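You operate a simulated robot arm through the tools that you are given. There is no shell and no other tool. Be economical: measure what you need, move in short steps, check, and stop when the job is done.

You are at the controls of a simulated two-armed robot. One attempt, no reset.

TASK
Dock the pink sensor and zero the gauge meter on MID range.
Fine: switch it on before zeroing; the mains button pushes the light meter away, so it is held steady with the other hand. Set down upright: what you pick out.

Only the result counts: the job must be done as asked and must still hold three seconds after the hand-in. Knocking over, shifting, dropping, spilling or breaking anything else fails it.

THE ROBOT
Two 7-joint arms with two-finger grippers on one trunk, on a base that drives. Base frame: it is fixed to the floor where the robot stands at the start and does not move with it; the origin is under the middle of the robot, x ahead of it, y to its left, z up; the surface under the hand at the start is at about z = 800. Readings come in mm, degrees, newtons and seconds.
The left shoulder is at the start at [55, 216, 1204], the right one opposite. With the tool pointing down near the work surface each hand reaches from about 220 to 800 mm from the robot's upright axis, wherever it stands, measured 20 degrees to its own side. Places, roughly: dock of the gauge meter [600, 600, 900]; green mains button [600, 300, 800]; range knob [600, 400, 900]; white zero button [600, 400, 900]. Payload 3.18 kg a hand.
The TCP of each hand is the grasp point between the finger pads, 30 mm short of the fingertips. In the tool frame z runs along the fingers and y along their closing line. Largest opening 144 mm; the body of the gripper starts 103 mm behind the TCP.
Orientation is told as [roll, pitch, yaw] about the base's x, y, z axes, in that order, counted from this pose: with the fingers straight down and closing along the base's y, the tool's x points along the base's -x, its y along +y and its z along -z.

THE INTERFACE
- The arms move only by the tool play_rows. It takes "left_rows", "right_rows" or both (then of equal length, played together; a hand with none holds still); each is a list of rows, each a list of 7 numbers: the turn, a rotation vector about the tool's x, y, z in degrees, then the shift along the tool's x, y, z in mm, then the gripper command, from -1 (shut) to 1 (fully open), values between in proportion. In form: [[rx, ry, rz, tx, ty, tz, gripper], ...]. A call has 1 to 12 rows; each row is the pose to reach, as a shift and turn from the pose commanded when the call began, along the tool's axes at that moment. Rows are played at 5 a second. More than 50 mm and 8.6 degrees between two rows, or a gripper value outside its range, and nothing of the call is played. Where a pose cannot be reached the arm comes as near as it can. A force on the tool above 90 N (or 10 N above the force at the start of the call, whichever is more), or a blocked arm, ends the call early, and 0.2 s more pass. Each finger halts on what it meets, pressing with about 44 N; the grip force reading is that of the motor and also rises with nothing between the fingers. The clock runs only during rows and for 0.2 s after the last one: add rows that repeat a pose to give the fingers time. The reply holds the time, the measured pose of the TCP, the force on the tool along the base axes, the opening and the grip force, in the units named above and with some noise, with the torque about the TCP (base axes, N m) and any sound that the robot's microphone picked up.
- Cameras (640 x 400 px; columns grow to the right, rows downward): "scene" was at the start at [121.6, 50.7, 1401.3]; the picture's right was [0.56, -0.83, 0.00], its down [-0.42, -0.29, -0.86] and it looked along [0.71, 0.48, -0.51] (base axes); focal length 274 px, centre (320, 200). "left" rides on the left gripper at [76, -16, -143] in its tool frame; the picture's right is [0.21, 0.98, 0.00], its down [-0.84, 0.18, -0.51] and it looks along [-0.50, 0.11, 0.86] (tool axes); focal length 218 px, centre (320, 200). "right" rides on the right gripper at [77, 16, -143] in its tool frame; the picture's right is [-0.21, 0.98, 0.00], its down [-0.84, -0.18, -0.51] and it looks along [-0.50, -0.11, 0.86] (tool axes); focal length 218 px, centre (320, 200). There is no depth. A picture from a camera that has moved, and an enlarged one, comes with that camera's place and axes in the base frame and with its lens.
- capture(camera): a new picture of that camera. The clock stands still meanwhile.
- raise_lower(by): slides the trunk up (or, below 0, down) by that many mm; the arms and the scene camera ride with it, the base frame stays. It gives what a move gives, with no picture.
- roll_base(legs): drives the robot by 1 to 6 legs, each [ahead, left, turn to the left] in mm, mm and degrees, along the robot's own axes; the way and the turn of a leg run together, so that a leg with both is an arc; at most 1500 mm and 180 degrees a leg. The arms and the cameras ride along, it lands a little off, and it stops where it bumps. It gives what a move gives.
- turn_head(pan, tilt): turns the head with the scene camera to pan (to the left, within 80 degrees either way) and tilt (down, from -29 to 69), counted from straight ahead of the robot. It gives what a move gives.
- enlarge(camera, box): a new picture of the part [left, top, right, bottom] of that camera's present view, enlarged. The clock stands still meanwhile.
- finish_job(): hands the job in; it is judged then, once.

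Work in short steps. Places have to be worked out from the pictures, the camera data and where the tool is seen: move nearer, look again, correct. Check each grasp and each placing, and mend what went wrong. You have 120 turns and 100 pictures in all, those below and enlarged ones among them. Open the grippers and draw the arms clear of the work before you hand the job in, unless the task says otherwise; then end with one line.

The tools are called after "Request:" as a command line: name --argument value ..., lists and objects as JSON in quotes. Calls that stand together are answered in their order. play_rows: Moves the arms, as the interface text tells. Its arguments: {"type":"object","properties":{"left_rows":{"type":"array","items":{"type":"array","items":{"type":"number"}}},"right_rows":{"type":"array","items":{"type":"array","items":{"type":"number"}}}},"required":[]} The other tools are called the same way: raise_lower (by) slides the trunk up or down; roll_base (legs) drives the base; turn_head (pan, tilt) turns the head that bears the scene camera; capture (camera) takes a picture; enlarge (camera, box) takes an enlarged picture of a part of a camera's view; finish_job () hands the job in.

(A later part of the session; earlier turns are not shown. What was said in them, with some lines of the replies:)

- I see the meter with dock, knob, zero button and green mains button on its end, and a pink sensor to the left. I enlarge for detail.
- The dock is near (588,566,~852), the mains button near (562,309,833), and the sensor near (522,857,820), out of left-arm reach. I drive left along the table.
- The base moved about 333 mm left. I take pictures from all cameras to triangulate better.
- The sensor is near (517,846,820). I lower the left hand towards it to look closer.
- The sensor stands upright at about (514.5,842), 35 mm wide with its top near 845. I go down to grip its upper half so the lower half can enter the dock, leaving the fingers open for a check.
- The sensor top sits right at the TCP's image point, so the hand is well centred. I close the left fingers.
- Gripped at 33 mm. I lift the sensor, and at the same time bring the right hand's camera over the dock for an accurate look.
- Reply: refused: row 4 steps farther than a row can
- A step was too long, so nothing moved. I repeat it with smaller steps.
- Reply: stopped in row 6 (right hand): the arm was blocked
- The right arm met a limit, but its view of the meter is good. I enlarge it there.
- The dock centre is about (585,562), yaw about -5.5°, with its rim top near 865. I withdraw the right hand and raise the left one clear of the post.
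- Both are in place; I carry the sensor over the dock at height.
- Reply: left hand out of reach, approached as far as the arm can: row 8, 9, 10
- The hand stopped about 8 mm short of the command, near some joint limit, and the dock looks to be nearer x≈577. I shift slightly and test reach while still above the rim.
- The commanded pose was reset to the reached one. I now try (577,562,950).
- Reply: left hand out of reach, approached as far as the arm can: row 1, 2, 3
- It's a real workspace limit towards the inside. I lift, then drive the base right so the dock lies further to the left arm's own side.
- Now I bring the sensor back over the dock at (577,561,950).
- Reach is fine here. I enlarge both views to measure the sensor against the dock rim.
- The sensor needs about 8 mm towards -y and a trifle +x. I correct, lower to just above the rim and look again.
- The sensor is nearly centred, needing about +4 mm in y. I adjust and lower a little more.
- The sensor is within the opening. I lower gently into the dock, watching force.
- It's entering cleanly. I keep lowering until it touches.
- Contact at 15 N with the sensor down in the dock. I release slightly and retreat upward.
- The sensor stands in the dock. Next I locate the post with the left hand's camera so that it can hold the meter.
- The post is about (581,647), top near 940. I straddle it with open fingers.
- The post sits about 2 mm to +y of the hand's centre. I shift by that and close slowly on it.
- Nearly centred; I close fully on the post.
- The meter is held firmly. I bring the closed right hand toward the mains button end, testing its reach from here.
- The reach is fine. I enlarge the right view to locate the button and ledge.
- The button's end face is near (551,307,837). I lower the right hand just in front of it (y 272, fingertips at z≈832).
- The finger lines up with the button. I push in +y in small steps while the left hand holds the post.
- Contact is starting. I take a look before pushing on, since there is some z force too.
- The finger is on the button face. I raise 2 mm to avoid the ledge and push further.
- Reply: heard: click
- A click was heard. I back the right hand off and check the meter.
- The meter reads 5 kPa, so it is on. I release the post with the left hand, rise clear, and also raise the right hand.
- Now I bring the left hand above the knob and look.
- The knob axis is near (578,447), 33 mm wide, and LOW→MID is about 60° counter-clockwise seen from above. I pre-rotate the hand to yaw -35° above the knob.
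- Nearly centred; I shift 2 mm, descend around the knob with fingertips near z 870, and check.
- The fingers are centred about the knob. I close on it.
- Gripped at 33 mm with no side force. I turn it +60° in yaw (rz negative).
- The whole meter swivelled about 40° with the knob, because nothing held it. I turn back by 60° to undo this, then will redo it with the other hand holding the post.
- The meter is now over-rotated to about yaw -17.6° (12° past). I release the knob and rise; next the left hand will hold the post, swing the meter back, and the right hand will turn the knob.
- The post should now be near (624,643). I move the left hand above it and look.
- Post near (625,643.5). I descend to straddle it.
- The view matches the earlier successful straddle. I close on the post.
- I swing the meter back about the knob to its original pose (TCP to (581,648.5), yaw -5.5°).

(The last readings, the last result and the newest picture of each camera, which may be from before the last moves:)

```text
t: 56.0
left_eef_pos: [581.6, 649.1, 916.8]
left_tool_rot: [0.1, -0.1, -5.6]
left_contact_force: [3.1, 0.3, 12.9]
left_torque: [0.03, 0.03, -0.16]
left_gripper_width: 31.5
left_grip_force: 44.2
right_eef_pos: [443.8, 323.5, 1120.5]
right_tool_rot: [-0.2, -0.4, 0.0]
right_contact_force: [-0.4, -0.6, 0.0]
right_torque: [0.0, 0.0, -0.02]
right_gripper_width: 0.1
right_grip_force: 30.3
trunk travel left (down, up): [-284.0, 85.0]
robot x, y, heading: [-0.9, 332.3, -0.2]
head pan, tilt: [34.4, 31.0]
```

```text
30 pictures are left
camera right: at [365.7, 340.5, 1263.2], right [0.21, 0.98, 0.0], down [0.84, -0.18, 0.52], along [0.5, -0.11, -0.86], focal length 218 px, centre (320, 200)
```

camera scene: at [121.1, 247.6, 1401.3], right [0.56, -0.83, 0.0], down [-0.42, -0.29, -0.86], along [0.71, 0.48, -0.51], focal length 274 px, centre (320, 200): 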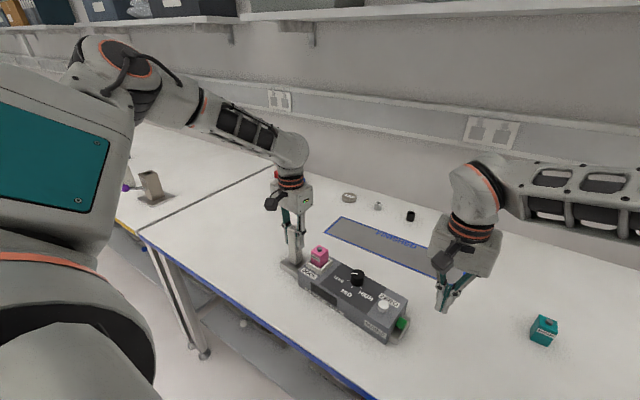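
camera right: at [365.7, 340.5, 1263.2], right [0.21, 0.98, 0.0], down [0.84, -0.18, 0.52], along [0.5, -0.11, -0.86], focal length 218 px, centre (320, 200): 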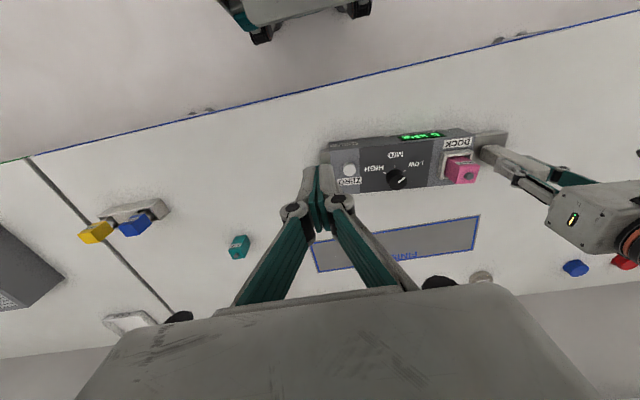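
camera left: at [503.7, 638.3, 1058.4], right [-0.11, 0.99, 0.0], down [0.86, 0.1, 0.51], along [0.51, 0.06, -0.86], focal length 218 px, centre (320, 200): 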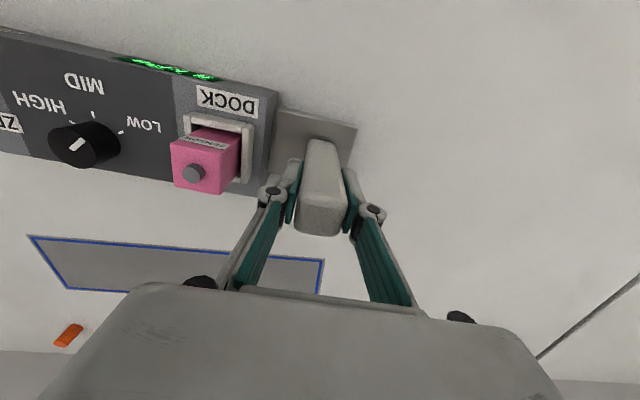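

The meter is back in place and held. I bring the right hand, opened to ~58 mm, above the knob.

Request:
play_rows --right_rows '[[0, 0, 0, -20, 20, 20, -0.6], [0, 0, 0, -40, 41, 40, -0.2], [0, 0, 0, -60, 62, 60, -0.2], [0, 0, 0, -80, 83, 80, -0.2], [0, 0, 0, -100, 104, 100, -0.2], [0, 0, 0, -118, 124, 120, -0.2], [0, 0, 0, -118, 124, 120, -0.2]]'

Request:
capture --camera "right"

```text
t: 57.6
left_eef_pos: [580.7, 647.9, 915.9]
left_tool_rot: [0.1, -0.1, -5.7]
left_contact_force: [-1.3, -1.0, 13.8]
left_torque: [0.18, 0.15, -0.06]
left_gripper_width: 31.6
left_grip_force: 44.4
right_eef_pos: [569.4, 436.3, 1001.3]
right_tool_rot: [0.4, -0.5, -1.4]
right_contact_force: [0.0, 0.3, -0.8]
right_torque: [0.0, -0.01, -0.01]
right_gripper_width: 57.8
right_grip_force: 0.0
trunk travel left (down, up): [-284.0, 85.0]
robot x, y, heading: [-1.6, 335.8, -0.1]
head pan, tilt: [34.4, 31.0]
```

```text
29 pictures are left
camera right: at [492.9, 453.5, 1145.0], right [0.23, 0.97, 0.01], down [0.83, -0.2, 0.51], along [0.5, -0.11, -0.86], focal length 218 px, centre (320, 200)
```

right: 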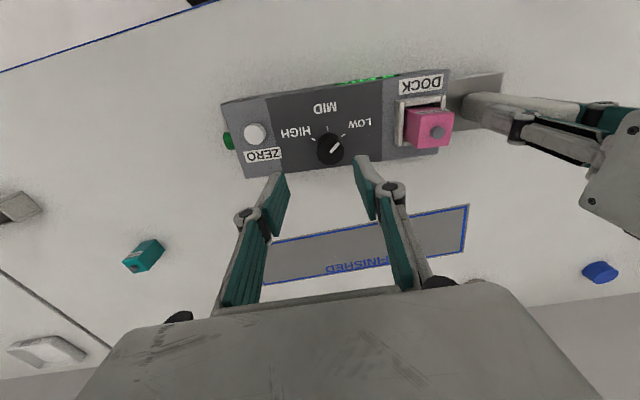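

Right arm is near its inner limit at yaw 0, which relaxes with negative yaw. I rotate the hand to about yaw -57° over the knob.

Request:
play_rows --right_rows '[[0, 0, 7, 0, 0, 0, -0.2], [0, 0, 14, 0, 0, 0, -0.2], [0, 0, 21, -2, 2, 0, -0.2], [0, 0, 28, -4, 4, 0, -0.2], [0, 0, 35, -6, 6, 0, -0.2], [0, 0, 42, -8, 9, 5, -0.2], [0, 0, 49, -8, 11.7, 15, -0.2], [0, 0, 56, -8, 11.7, 30, -0.2], [0, 0, 56, -8, 11.7, 40, -0.2]]'

Request:
capture --camera "right"

```text
t: 59.6
left_eef_pos: [581.0, 648.0, 916.7]
left_tool_rot: [0.2, 0.0, -5.7]
left_contact_force: [-3.0, -1.6, 10.8]
left_torque: [-0.08, 0.1, -0.11]
left_gripper_width: 31.5
left_grip_force: 44.6
right_eef_pos: [585.5, 444.0, 966.2]
right_tool_rot: [0.8, 0.5, -58.2]
right_contact_force: [-0.1, 0.0, -0.1]
right_torque: [0.0, 0.0, -0.01]
right_gripper_width: 57.6
right_grip_force: 0.1
trunk travel left (down, up): [-284.0, 85.0]
robot x, y, heading: [-2.4, 331.1, -0.3]
head pan, tilt: [34.4, 31.0]
```

```text
28 pictures are left
camera right: at [557.5, 516.0, 1111.3], right [0.94, 0.34, 0.01], down [0.29, -0.82, 0.5], along [0.18, -0.46, -0.87], focal length 218 px, centre (320, 200)
```

right: 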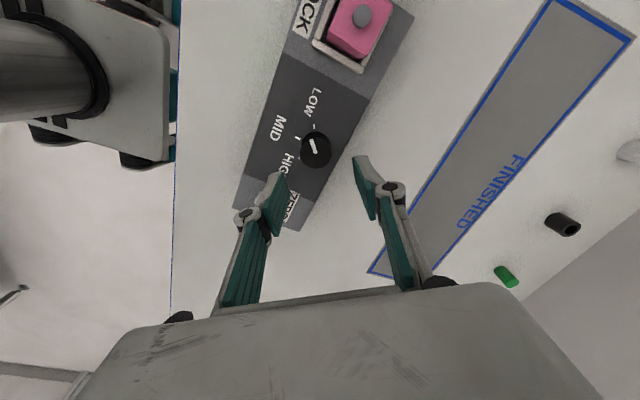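

The image and my numbers agree: shift tool (+7, -4.5). I do that and descend around the knob.

Request:
play_rows --right_rows '[[0, 0, 0, 4, -4.5, 10, -0.2], [0, 0, 0, 7, -4.5, 30, -0.2], [0, 0, 0, 7, -4.5, 50, -0.2], [0, 0, 0, 7, -4.5, 66, -0.2], [0, 0, 0, 7, -4.5, 66, -0.2]]'

Request:
enlarge --camera "right" --box '[220, 90, 420, 215]'

```text
t: 60.8
left_eef_pos: [580.5, 648.7, 915.8]
left_tool_rot: [0.1, -0.1, -5.7]
left_contact_force: [-3.5, -1.2, 10.0]
left_torque: [-0.05, 0.09, -0.06]
left_gripper_width: 31.8
left_grip_force: 44.4
right_eef_pos: [569.2, 454.2, 896.0]
right_tool_rot: [0.4, -0.2, -56.7]
right_contact_force: [0.2, 0.3, -0.7]
right_torque: [0.02, -0.02, 0.0]
right_gripper_width: 57.7
right_grip_force: 0.1
trunk travel left (down, up): [-284.0, 85.0]
robot x, y, heading: [2.5, 333.5, -0.1]
head pan, tilt: [34.4, 31.0]
```

```text
3.20 times, centred on (320, 152) of right
camera zoom: at [540.5, 528.4, 1039.2], right [0.93, 0.36, 0.01], down [0.31, -0.8, 0.51], along [0.19, -0.47, -0.86], focal length 698 px, centre (320, 352)
```

zoom: 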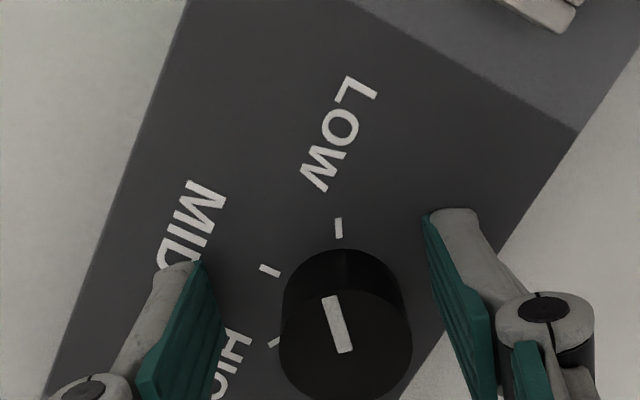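

The knob is off by about (-6, +5) mm in tool x, y. I shift and look again.

Request:
play_rows --right_rows '[[0, 0, 0, -3, 2.5, 0, -0.2], [0, 0, 0, -6, 5.5, 0, -0.2], [0, 0, 0, -6, 5.5, 0, -0.2]]'

Request:
enlarge --camera "right" --box '[220, 90, 420, 215]'

```text
t: 61.6
left_eef_pos: [579.6, 647.6, 915.8]
left_tool_rot: [0.0, -0.1, -5.6]
left_contact_force: [-3.6, -1.6, 8.9]
left_torque: [-0.02, 0.09, -0.07]
left_gripper_width: 31.6
left_grip_force: 44.3
right_eef_pos: [579.4, 451.1, 898.2]
right_tool_rot: [0.5, 0.0, -56.9]
right_contact_force: [-0.2, 0.3, -0.2]
right_torque: [0.02, -0.03, -0.01]
right_gripper_width: 57.5
right_grip_force: 0.0
trunk travel left (down, up): [-284.0, 85.0]
robot x, y, heading: [2.4, 334.7, 0.0]
head pan, tilt: [34.4, 31.0]
```

```text
3.20 times, centred on (320, 152) of right
camera zoom: at [550.8, 524.5, 1040.8], right [0.93, 0.36, 0.01], down [0.3, -0.81, 0.51], along [0.19, -0.47, -0.86], focal length 698 px, centre (320, 352)
```

zoom: 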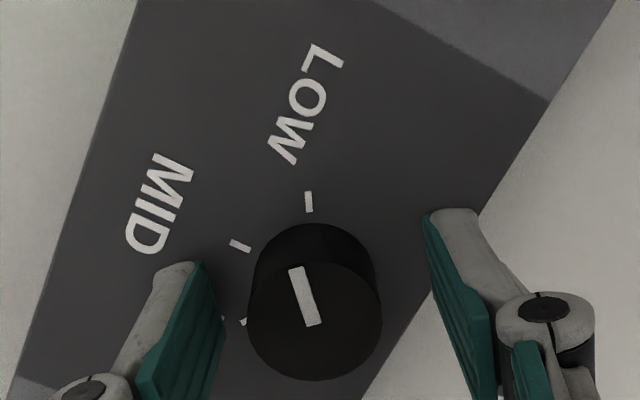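

Centred well. The pointer needs about 41° CCW to MID; I close on the knob.

Request:
play_rows --right_rows '[[0, 0, 0, 1, -1, 0, -0.4], [0, 0, 0, 1, -1, 0, -0.5], [0, 0, 0, 1, -1, 0, -0.6], [0, 0, 0, 1, -1, 0, -1], [0, 0, 0, 1, -1, 0, -1]]'

```text
t: 62.8
left_eef_pos: [579.4, 648.2, 915.9]
left_tool_rot: [0.0, 0.0, -5.5]
left_contact_force: [-2.8, -1.6, 7.3]
left_torque: [-0.14, -0.02, -0.04]
left_gripper_width: 31.8
left_grip_force: 44.1
right_eef_pos: [576.5, 450.2, 894.7]
right_tool_rot: [0.3, -0.4, -56.9]
right_contact_force: [0.1, 0.6, 5.0]
right_torque: [0.27, 0.22, 0.01]
right_gripper_width: 32.4
right_grip_force: 44.1
trunk travel left (down, up): [-284.0, 85.0]
robot x, y, heading: [-4.0, 331.9, -0.1]
head pan, tilt: [34.4, 31.0]
```

Gripped. I turn the first 20° and check position and forces.

Request:
play_rows --right_rows '[[0, 0, -4, 0, 0, 0, -1], [0, 0, -8, 0, 0, 0, -1], [0, 0, -12, 0, 0, 0, -1], [0, 0, -16, 0, 0, 0, -1], [0, 0, -20, 0, 0, 0, -1], [0, 0, -20, 0, 0, 0, -1]]'

Request:
enlarge --camera "right" --box '[220, 90, 420, 215]'

```text
t: 64.2
left_eef_pos: [580.4, 647.5, 917.0]
left_tool_rot: [0.2, -0.1, -5.5]
left_contact_force: [2.9, 8.4, 8.7]
left_torque: [0.24, -0.13, 0.17]
left_gripper_width: 31.6
left_grip_force: 44.1
right_eef_pos: [576.8, 450.8, 895.1]
right_tool_rot: [0.2, -0.5, -37.0]
right_contact_force: [-1.4, -13.8, 0.7]
right_torque: [-0.45, 0.1, -0.09]
right_gripper_width: 32.5
right_grip_force: 43.9
trunk travel left (down, up): [-284.0, 85.0]
robot x, y, heading: [-4.9, 333.8, 0.0]
head pan, tilt: [34.4, 31.0]
```

```text
3.20 times, centred on (320, 152) of right
camera zoom: at [524.8, 510.6, 1037.9], right [0.76, 0.66, 0.01], down [0.56, -0.65, 0.51], along [0.34, -0.38, -0.86], focal length 698 px, centre (320, 352)
```

zoom: 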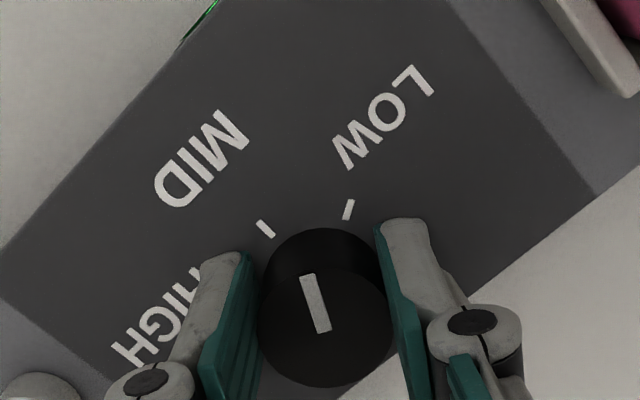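

The meter stays put and the knob turns. I continue another 21°.

Request:
play_rows --right_rows '[[0, 0, -4, 0, 0, 0, -1], [0, 0, -8, 0, 0, 0, -1], [0, 0, -12, 0, 0, 0, -1], [0, 0, -16, 0, 0, 0, -1], [0, 0, -21, 0, 0, 0, -1], [0, 0, -21, 0, 0, 0, -1]]'

Request:
enlarge --camera "right" --box '[220, 90, 420, 215]'

```text
t: 65.6
left_eef_pos: [581.0, 649.2, 915.7]
left_tool_rot: [0.2, -0.1, -5.6]
left_contact_force: [4.2, 25.0, 13.9]
left_torque: [1.01, -0.32, 0.61]
left_gripper_width: 31.6
left_grip_force: 44.2
right_eef_pos: [576.4, 449.9, 896.4]
right_tool_rot: [0.0, -0.4, -16.2]
right_contact_force: [-4.1, -27.7, -0.9]
right_torque: [-0.46, 0.14, -0.12]
right_gripper_width: 32.7
right_grip_force: 44.1
trunk travel left (down, up): [-284.0, 85.0]
robot x, y, heading: [2.5, 330.9, -0.1]
head pan, tilt: [34.4, 31.0]
```

```text
3.20 times, centred on (320, 152) of right
camera zoom: at [507.8, 487.8, 1037.9], right [0.47, 0.88, 0.0], down [0.76, -0.41, 0.51], along [0.45, -0.24, -0.86], focal length 698 px, centre (320, 352)
```

zoom: 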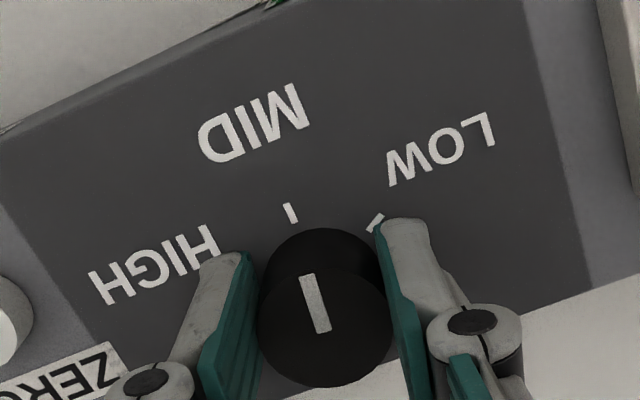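

The pointer is within ~5° of MID. I turn 5° more.

Request:
play_rows --right_rows '[[0, 0, -3, 0, 0, 0, -1], [0, 0, -5.5, 0, 0, 0, -1], [0, 0, -5.5, 0, 0, 0, -1]]'

Request:
enlarge --camera "right" --box '[220, 90, 420, 215]'

Request:
capture --camera "scene"

```text
t: 66.4
left_eef_pos: [581.5, 648.9, 916.2]
left_tool_rot: [0.3, -0.1, -5.5]
left_contact_force: [6.2, 28.6, 12.4]
left_torque: [0.88, -0.04, 0.79]
left_gripper_width: 31.7
left_grip_force: 43.6
right_eef_pos: [577.9, 449.4, 894.0]
right_tool_rot: [0.0, -0.3, -10.6]
right_contact_force: [-3.2, -28.2, 0.8]
right_torque: [-0.58, 0.52, -0.12]
right_gripper_width: 32.8
right_grip_force: 44.2
trunk travel left (down, up): [-284.0, 85.0]
robot x, y, heading: [0.1, 334.2, 0.0]
head pan, tilt: [34.4, 31.0]
```

```text
3.20 times, centred on (320, 152) of right
camera zoom: at [505.3, 480.8, 1037.8], right [0.39, 0.92, 0.0], down [0.79, -0.33, 0.51], along [0.47, -0.2, -0.86], focal length 698 px, centre (320, 352)
```

zoom: 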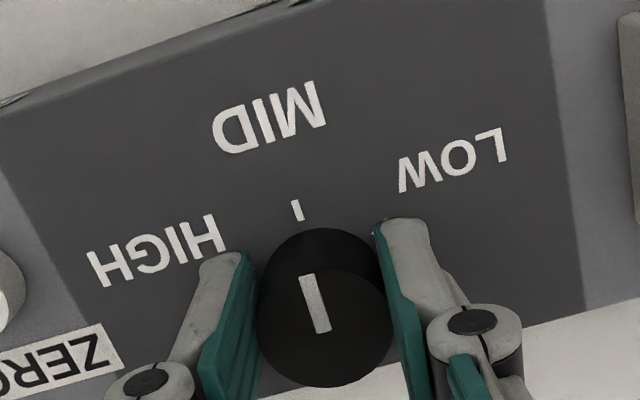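

```text
22 pictures are left
camera scene: at [121.1, 383.2, 1401.5], right [0.56, -0.83, 0.0], down [-0.42, -0.29, -0.86], along [0.71, 0.48, -0.51], focal length 274 px, centre (320, 200)
```

scene: 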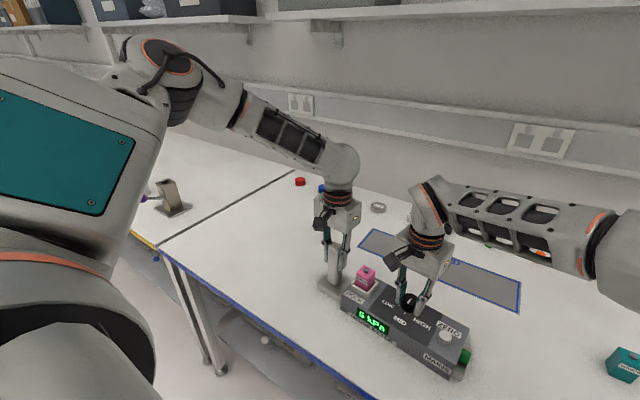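

The pointer is on MID. I release the knob and raise the right hand.

Request:
play_rows --right_rows '[[0, 0, 0, 0, 0, 0, -0.45], [0, 0, 0, 0, 0, 0, -0.2], [0, 0, 0, 0, 0, 0, -0.2], [0, 0, 0, 0, 0, -30, -0.2], [0, 0, 0, 0, 0, -70, -0.2], [0, 0, 0, 0, -35, -80, -0.6], [0, 0, 0, 15, -75, -80, -1], [0, 0, 0, 25, -85, -80, -1]]'

Request:
capture --camera "right"

Request:
enlarge --camera "scene" --box '[320, 250, 480, 390]'

```text
t: 68.2
left_eef_pos: [581.3, 649.3, 916.1]
left_tool_rot: [0.1, -0.1, -5.7]
left_contact_force: [-2.0, 4.2, 7.5]
left_torque: [-0.03, 0.27, 0.09]
left_gripper_width: 31.4
left_grip_force: 44.7
right_eef_pos: [528.9, 385.0, 975.0]
right_tool_rot: [-0.1, -0.5, -9.4]
right_contact_force: [-0.2, 0.3, 0.7]
right_torque: [0.01, 0.03, 0.04]
right_gripper_width: 0.2
right_grip_force: 30.3
trunk travel left (down, up): [-284.0, 85.0]
robot x, y, heading: [-1.6, 331.6, -0.1]
head pan, tilt: [34.4, 31.0]
```

```text
21 pictures are left
camera right: at [454.9, 413.9, 1117.8], right [0.37, 0.93, 0.0], down [0.8, -0.31, 0.52], along [0.48, -0.19, -0.86], focal length 218 px, centre (320, 200)
```

right: 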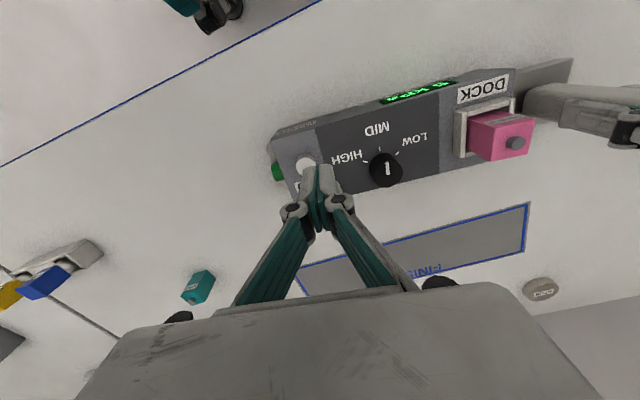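

```text
2.86 times, centred on (400, 320) of scene
camera zoom: at [121.2, 383.7, 1401.4], right [0.56, -0.83, 0.0], down [-0.42, -0.29, -0.86], along [0.71, 0.48, -0.51], focal length 783 px, centre (91, -143)
```

zoom: 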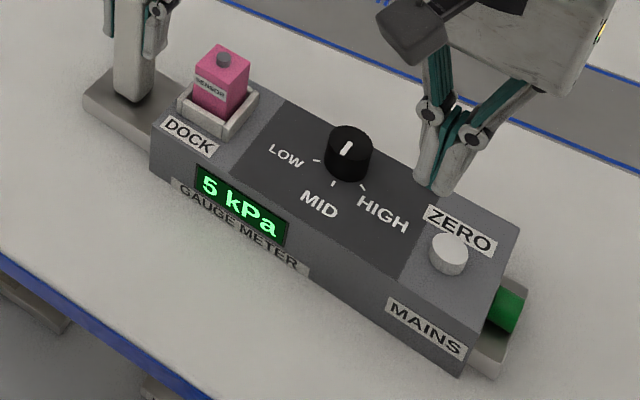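

I enlarge to verify the pointer against the MID tick.

Request:
enlarge --camera "right" --box '[330, 110, 450, 200]'

Request:
enlarge --camera "scene" --box '[380, 285, 444, 325]'

```text
4.44 times, centred on (390, 155) of right
camera zoom: at [454.9, 413.9, 1117.8], right [0.37, 0.93, 0.0], down [0.8, -0.31, 0.52], along [0.48, -0.19, -0.86], focal length 970 px, centre (9, 400)
```

zoom: 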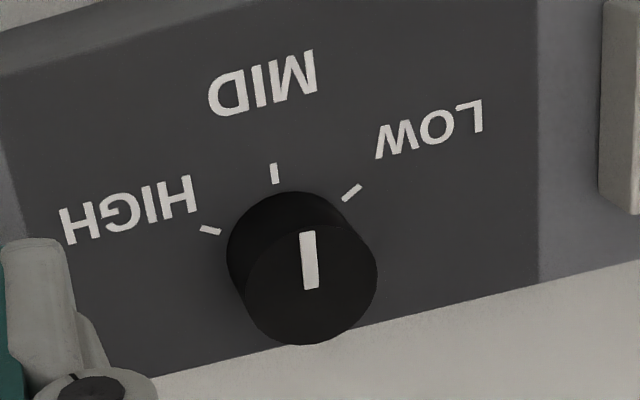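

```text
10.00 times, centred on (412, 305) of scene
camera zoom: at [121.2, 383.7, 1401.4], right [0.56, -0.83, 0.0], down [-0.42, -0.29, -0.86], along [0.71, 0.48, -0.51], focal length 2740 px, centre (-600, -850)
```

zoom: 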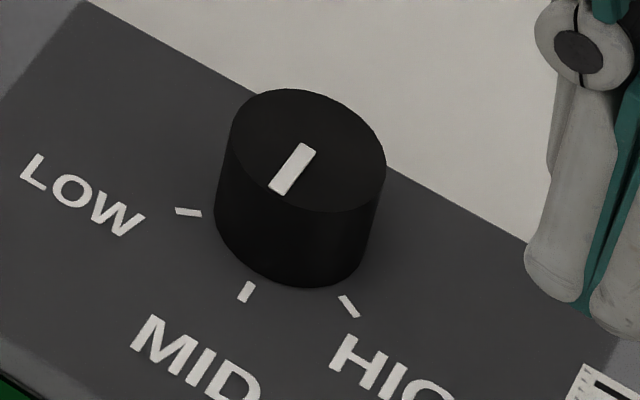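

The pointer is parallel with the MID tick in both views. Now I position the closed right fingertips over the white zero button near (542,360).

Request:
play_rows --right_rows '[[0, 0, 0, -8, -11, 0, -1], [0, 0, 0, -16.9, -22.6, 20, -1], [0, 0, 0, -16.9, -22.6, 53, -1], [0, 0, 0, -16.9, -22.6, 53, -1]]'

Request:
enlarge --camera "right" --box '[240, 110, 400, 210]'

Request:
enlarge --camera "scene" --box '[390, 280, 486, 350]'

```text
t: 69.2
left_eef_pos: [582.2, 648.1, 915.3]
left_tool_rot: [0.1, -0.1, -5.6]
left_contact_force: [-0.5, 3.5, 5.4]
left_torque: [0.11, 0.03, 0.08]
left_gripper_width: 31.6
left_grip_force: 44.4
right_eef_pos: [544.8, 358.1, 921.5]
right_tool_rot: [0.0, -0.5, -9.5]
right_contact_force: [-0.5, 0.5, 0.0]
right_torque: [0.01, -0.02, -0.01]
right_gripper_width: 0.1
right_grip_force: 31.2
trunk travel left (down, up): [-284.0, 85.0]
robot x, y, heading: [-4.4, 333.2, -0.2]
head pan, tilt: [34.4, 31.0]
```

```text
4.00 times, centred on (320, 160) of right
camera zoom: at [471.8, 387.5, 1064.5], right [0.37, 0.93, 0.0], down [0.8, -0.32, 0.51], along [0.48, -0.19, -0.86], focal length 873 px, centre (320, 360)
```

zoom: 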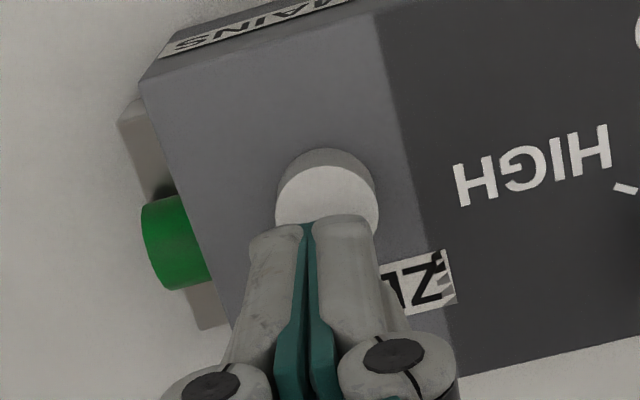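

```text
5.71 times, centred on (438, 315) of scene
camera zoom: at [121.2, 383.7, 1401.4], right [0.56, -0.83, 0.0], down [-0.42, -0.29, -0.86], along [0.71, 0.48, -0.51], focal length 1566 px, centre (-354, -457)
```

zoom: 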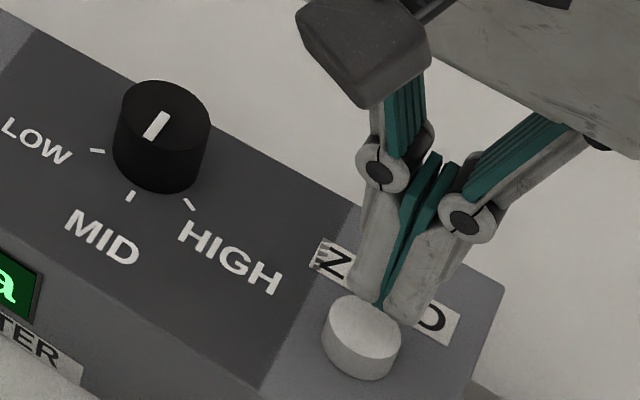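

The button is about 4 mm nearer and 3 mm to +y of the tip. I shift and go down slowly.

Request:
play_rows --right_rows '[[0, 0, 0, 4.5, 3, 4, -1], [0, 0, 0, 4.5, 3, 10, -1], [0, 0, 0, 4.5, 3, 15, -1], [0, 0, 0, 4.5, 3, 15, -1]]'

Request:
enlarge --camera "scene" --box '[390, 280, 486, 350]'

```text
t: 70.2
left_eef_pos: [581.4, 648.1, 917.0]
left_tool_rot: [-0.1, 0.0, -5.6]
left_contact_force: [-0.6, 2.3, 4.7]
left_torque: [0.03, -0.06, 0.08]
left_gripper_width: 31.7
left_grip_force: 44.0
right_eef_pos: [539.9, 360.4, 907.0]
right_tool_rot: [0.0, -0.5, -9.5]
right_contact_force: [0.2, 0.5, -0.3]
right_torque: [-0.03, 0.01, 0.01]
right_gripper_width: 0.0
right_grip_force: 30.9
trunk travel left (down, up): [-284.0, 85.0]
robot x, y, heading: [1.9, 331.9, 0.2]
head pan, tilt: [34.4, 31.0]
```

```text
5.71 times, centred on (438, 315) of scene
camera zoom: at [121.2, 383.7, 1401.4], right [0.56, -0.83, 0.0], down [-0.42, -0.29, -0.86], along [0.71, 0.48, -0.51], focal length 1566 px, centre (-354, -457)
```

zoom: 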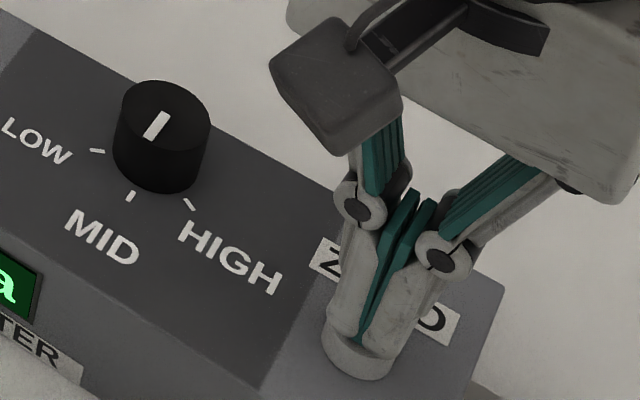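

The tip is right over the button. I press down in small steps.

Request:
play_rows --right_rows '[[0, 0, 0, 0, 0, 4, -1], [0, 0, 0, 0, 0, 7, -1], [0, 0, 0, 0, 0, 9, -1], [0, 0, 0, 0, 0, 11, -1]]'

```text
t: 71.2
left_eef_pos: [580.4, 648.3, 915.7]
left_tool_rot: [0.1, 0.0, -5.6]
left_contact_force: [0.8, 1.8, 3.5]
left_torque: [0.07, 0.14, 0.05]
left_gripper_width: 31.5
left_grip_force: 43.9
right_eef_pos: [539.8, 359.0, 896.1]
right_tool_rot: [-0.2, -0.4, -9.5]
right_contact_force: [-0.9, 0.2, 2.9]
right_torque: [0.02, 0.08, -0.01]
right_gripper_width: 5.8
right_grip_force: 30.3
trunk travel left (down, up): [-284.0, 85.0]
robot x, y, heading: [2.3, 330.8, -0.1]
head pan, tilt: [34.4, 31.0]
```

Contact began, but the fingers spread 5.8 mm; I check the picture.

Request:
enlarge --camera "right" --box '[240, 110, 400, 210]'

Request:
enlarge --camera "scene" --box '[330, 270, 490, 370]'

```text
4.00 times, centred on (320, 160) of right
camera zoom: at [467.2, 389.0, 1038.5], right [0.37, 0.93, 0.0], down [0.8, -0.32, 0.51], along [0.48, -0.19, -0.86], focal length 873 px, centre (320, 360)
```

zoom: 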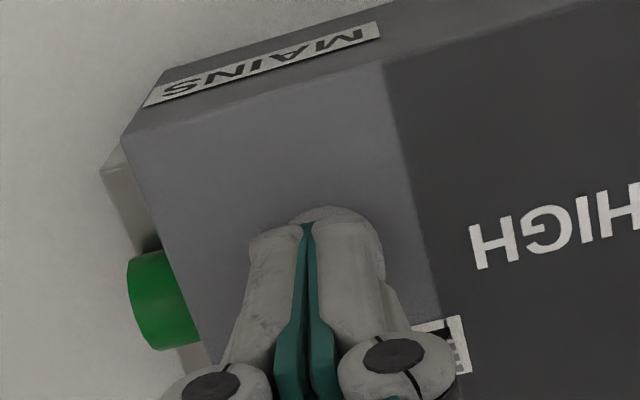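

```text
4.00 times, centred on (410, 320) of scene
camera zoom: at [121.2, 383.7, 1401.4], right [0.56, -0.83, 0.0], down [-0.42, -0.29, -0.86], along [0.71, 0.48, -0.51], focal length 1096 px, centre (-40, -280)
```

zoom: 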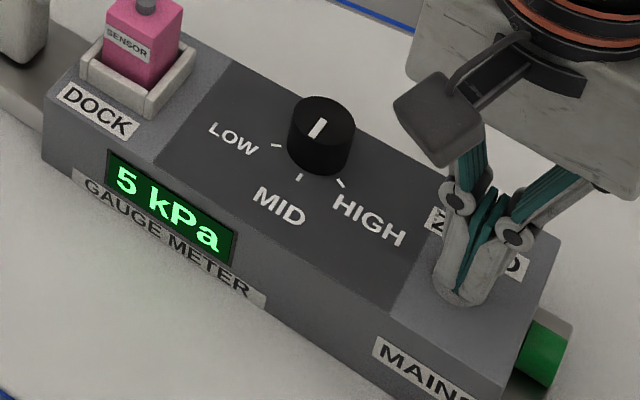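

The tip covers the button and the display still reads 5 kPa. I press further.

Request:
play_rows --right_rows '[[0, 0, 0, 0, 0, 2, -1], [0, 0, 0, 0, 0, 4, -1], [0, 0, 0, 0, 0, 5, -1], [0, 0, 0, 0, 0, 5, -1]]'

Request:
enlarge --camera "scene" --box '[330, 270, 490, 370]'

```text
t: 72.2
left_eef_pos: [579.6, 648.0, 915.9]
left_tool_rot: [0.1, 0.0, -5.6]
left_contact_force: [4.0, 3.2, -2.9]
left_torque: [0.22, -0.29, 0.64]
left_gripper_width: 31.8
left_grip_force: 43.8
right_eef_pos: [541.4, 360.2, 892.7]
right_tool_rot: [0.0, -0.5, -9.5]
right_contact_force: [-7.0, -8.8, 25.8]
right_torque: [-0.19, 0.27, 0.01]
right_gripper_width: 5.9
right_grip_force: 30.4
trunk travel left (down, up): [-284.0, 85.0]
robot x, y, heading: [2.6, 333.7, -0.0]
head pan, tilt: [34.4, 31.0]
heard: click
```

```text
4.00 times, centred on (410, 320) of scene
camera zoom: at [120.1, 383.3, 1401.6], right [0.56, -0.83, 0.0], down [-0.42, -0.29, -0.86], along [0.71, 0.48, -0.51], focal length 1096 px, centre (-40, -280)
```

zoom: 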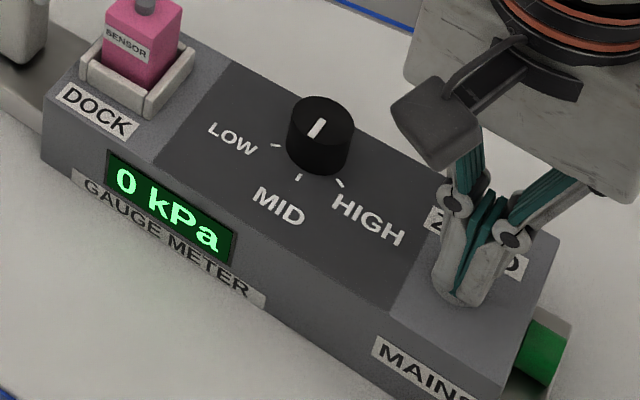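

A click and the display shows 0 kPa. I lift the right hand straight up and away, then release the post.

Request:
play_rows --right_rows '[[0, 0, 0, 0, 0, -8, -1], [0, 0, 0, 0, 0, -40, -1], [0, 0, 0, 20, -20, -80, -1], [0, 0, 0, 45, -40, -115, -1], [0, 0, 0, 70, -60, -145, -1], [0, 0, 0, 90, -80, -170, -1]]'

Request:
play_rows --left_rows '[[0, 0, 0, 0, 0, 0, -0.5], [0, 0, 0, 0, 0, 0, -0.3], [0, 0, 0, 0, 0, 0, -0.2], [0, 0, 0, 0, 0, -30, -0.2], [0, 0, 0, 0, 0, -70, -0.2], [0, 0, 0, 0, 0, -110, -0.2], [0, 0, 0, 20, 20, -140, 0], [0, 0, 0, 45, 45, -165, 0], [0, 0, 0, 70, 70, -185, 0.3], [0, 0, 0, 70, 70, -185, 0.5]]' --right_rows '[[0, 0, 0, 0, 0, 0, -0.8], [0, 0, 0, 0, 0, 0, -0.5], [0, 0, 0, 0, 0, 0, -0.2], [0, 0, 0, 0, 0, 0, 0], [0, 0, 0, 0, 0, 0, 0.2], [0, 0, 0, 0, 0, 0, 0.4], [0, 0, 0, 0, 0, 0, 0.5], [0, 0, 0, 0, 0, 0, 0.5], [0, 0, 0, 0, 0, 0, 0.5], [0, 0, 0, 0, 0, 0, 0.5]]'

Request:
enlarge --camera "scene" --box '[300, 240, 492, 360]'

Request:
capture --camera "scene"

```text
t: 73.6
left_eef_pos: [580.3, 647.3, 915.8]
left_tool_rot: [0.1, 0.0, -5.5]
left_contact_force: [-2.7, 0.4, 4.0]
left_torque: [0.29, -0.18, 0.08]
left_gripper_width: 31.4
left_grip_force: 43.8
right_eef_pos: [435.7, 297.2, 1059.2]
right_tool_rot: [0.0, -0.5, -9.5]
right_contact_force: [1.3, -0.3, 1.0]
right_torque: [0.01, 0.01, 0.0]
right_gripper_width: 0.0
right_grip_force: 30.9
trunk travel left (down, up): [-284.0, 85.0]
robot x, y, heading: [2.5, 335.2, -0.1]
head pan, tilt: [34.4, 31.0]
```

```text
t: 75.8
left_eef_pos: [520.1, 724.7, 1099.5]
left_tool_rot: [0.0, 0.1, -5.6]
left_contact_force: [-0.3, -0.4, -0.6]
left_torque: [0.0, 0.02, 0.04]
left_gripper_width: 108.1
left_grip_force: 0.1
right_eef_pos: [438.2, 297.7, 1058.8]
right_tool_rot: [0.0, -0.4, -9.5]
right_contact_force: [0.6, -0.2, 0.6]
right_torque: [0.0, 0.04, 0.01]
right_gripper_width: 107.8
right_grip_force: 0.0
trunk travel left (down, up): [-284.0, 85.0]
robot x, y, heading: [-3.2, 334.7, -0.1]
head pan, tilt: [34.4, 31.0]
```

```text
3.33 times, centred on (396, 300) of scene
camera zoom: at [122.7, 383.2, 1401.1], right [0.56, -0.83, 0.0], down [-0.43, -0.29, -0.86], along [0.71, 0.48, -0.51], focal length 913 px, centre (67, -133)
```

zoom: 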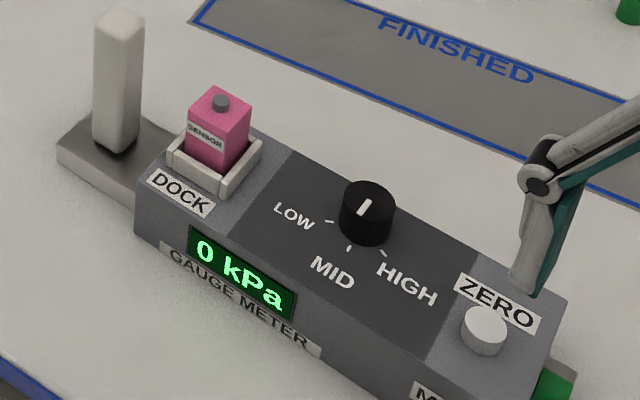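

```text
10 pictures are left
camera scene: at [122.7, 383.2, 1401.1], right [0.56, -0.83, 0.0], down [-0.43, -0.29, -0.86], along [0.71, 0.48, -0.51], focal length 274 px, centre (320, 200)
```

scene: 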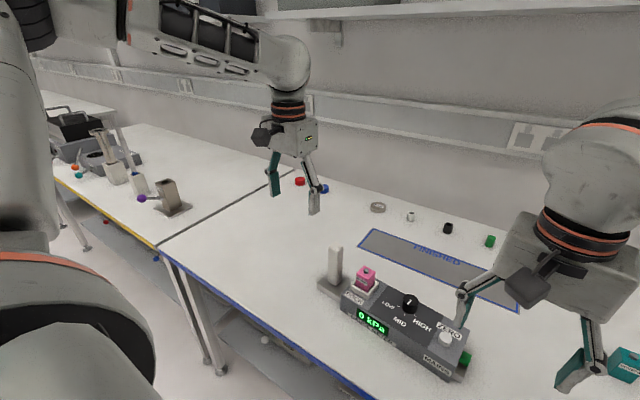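

The sensor is upright in the dock, the range is on MID, the display reads 0 kPa, and both hands are open and clear. I hand in.

Request:
finish_job

```text
The job is handed in.
```

I handed the job in: the pink sensor stands upright in the dock, and the gauge meter is on, set to MID range and zeroed at 0 kPa. On my first try at the range knob, with nothing holding the meter, it swivelled about 40°. I swung it back to its original place and held the post while I turned the knob.
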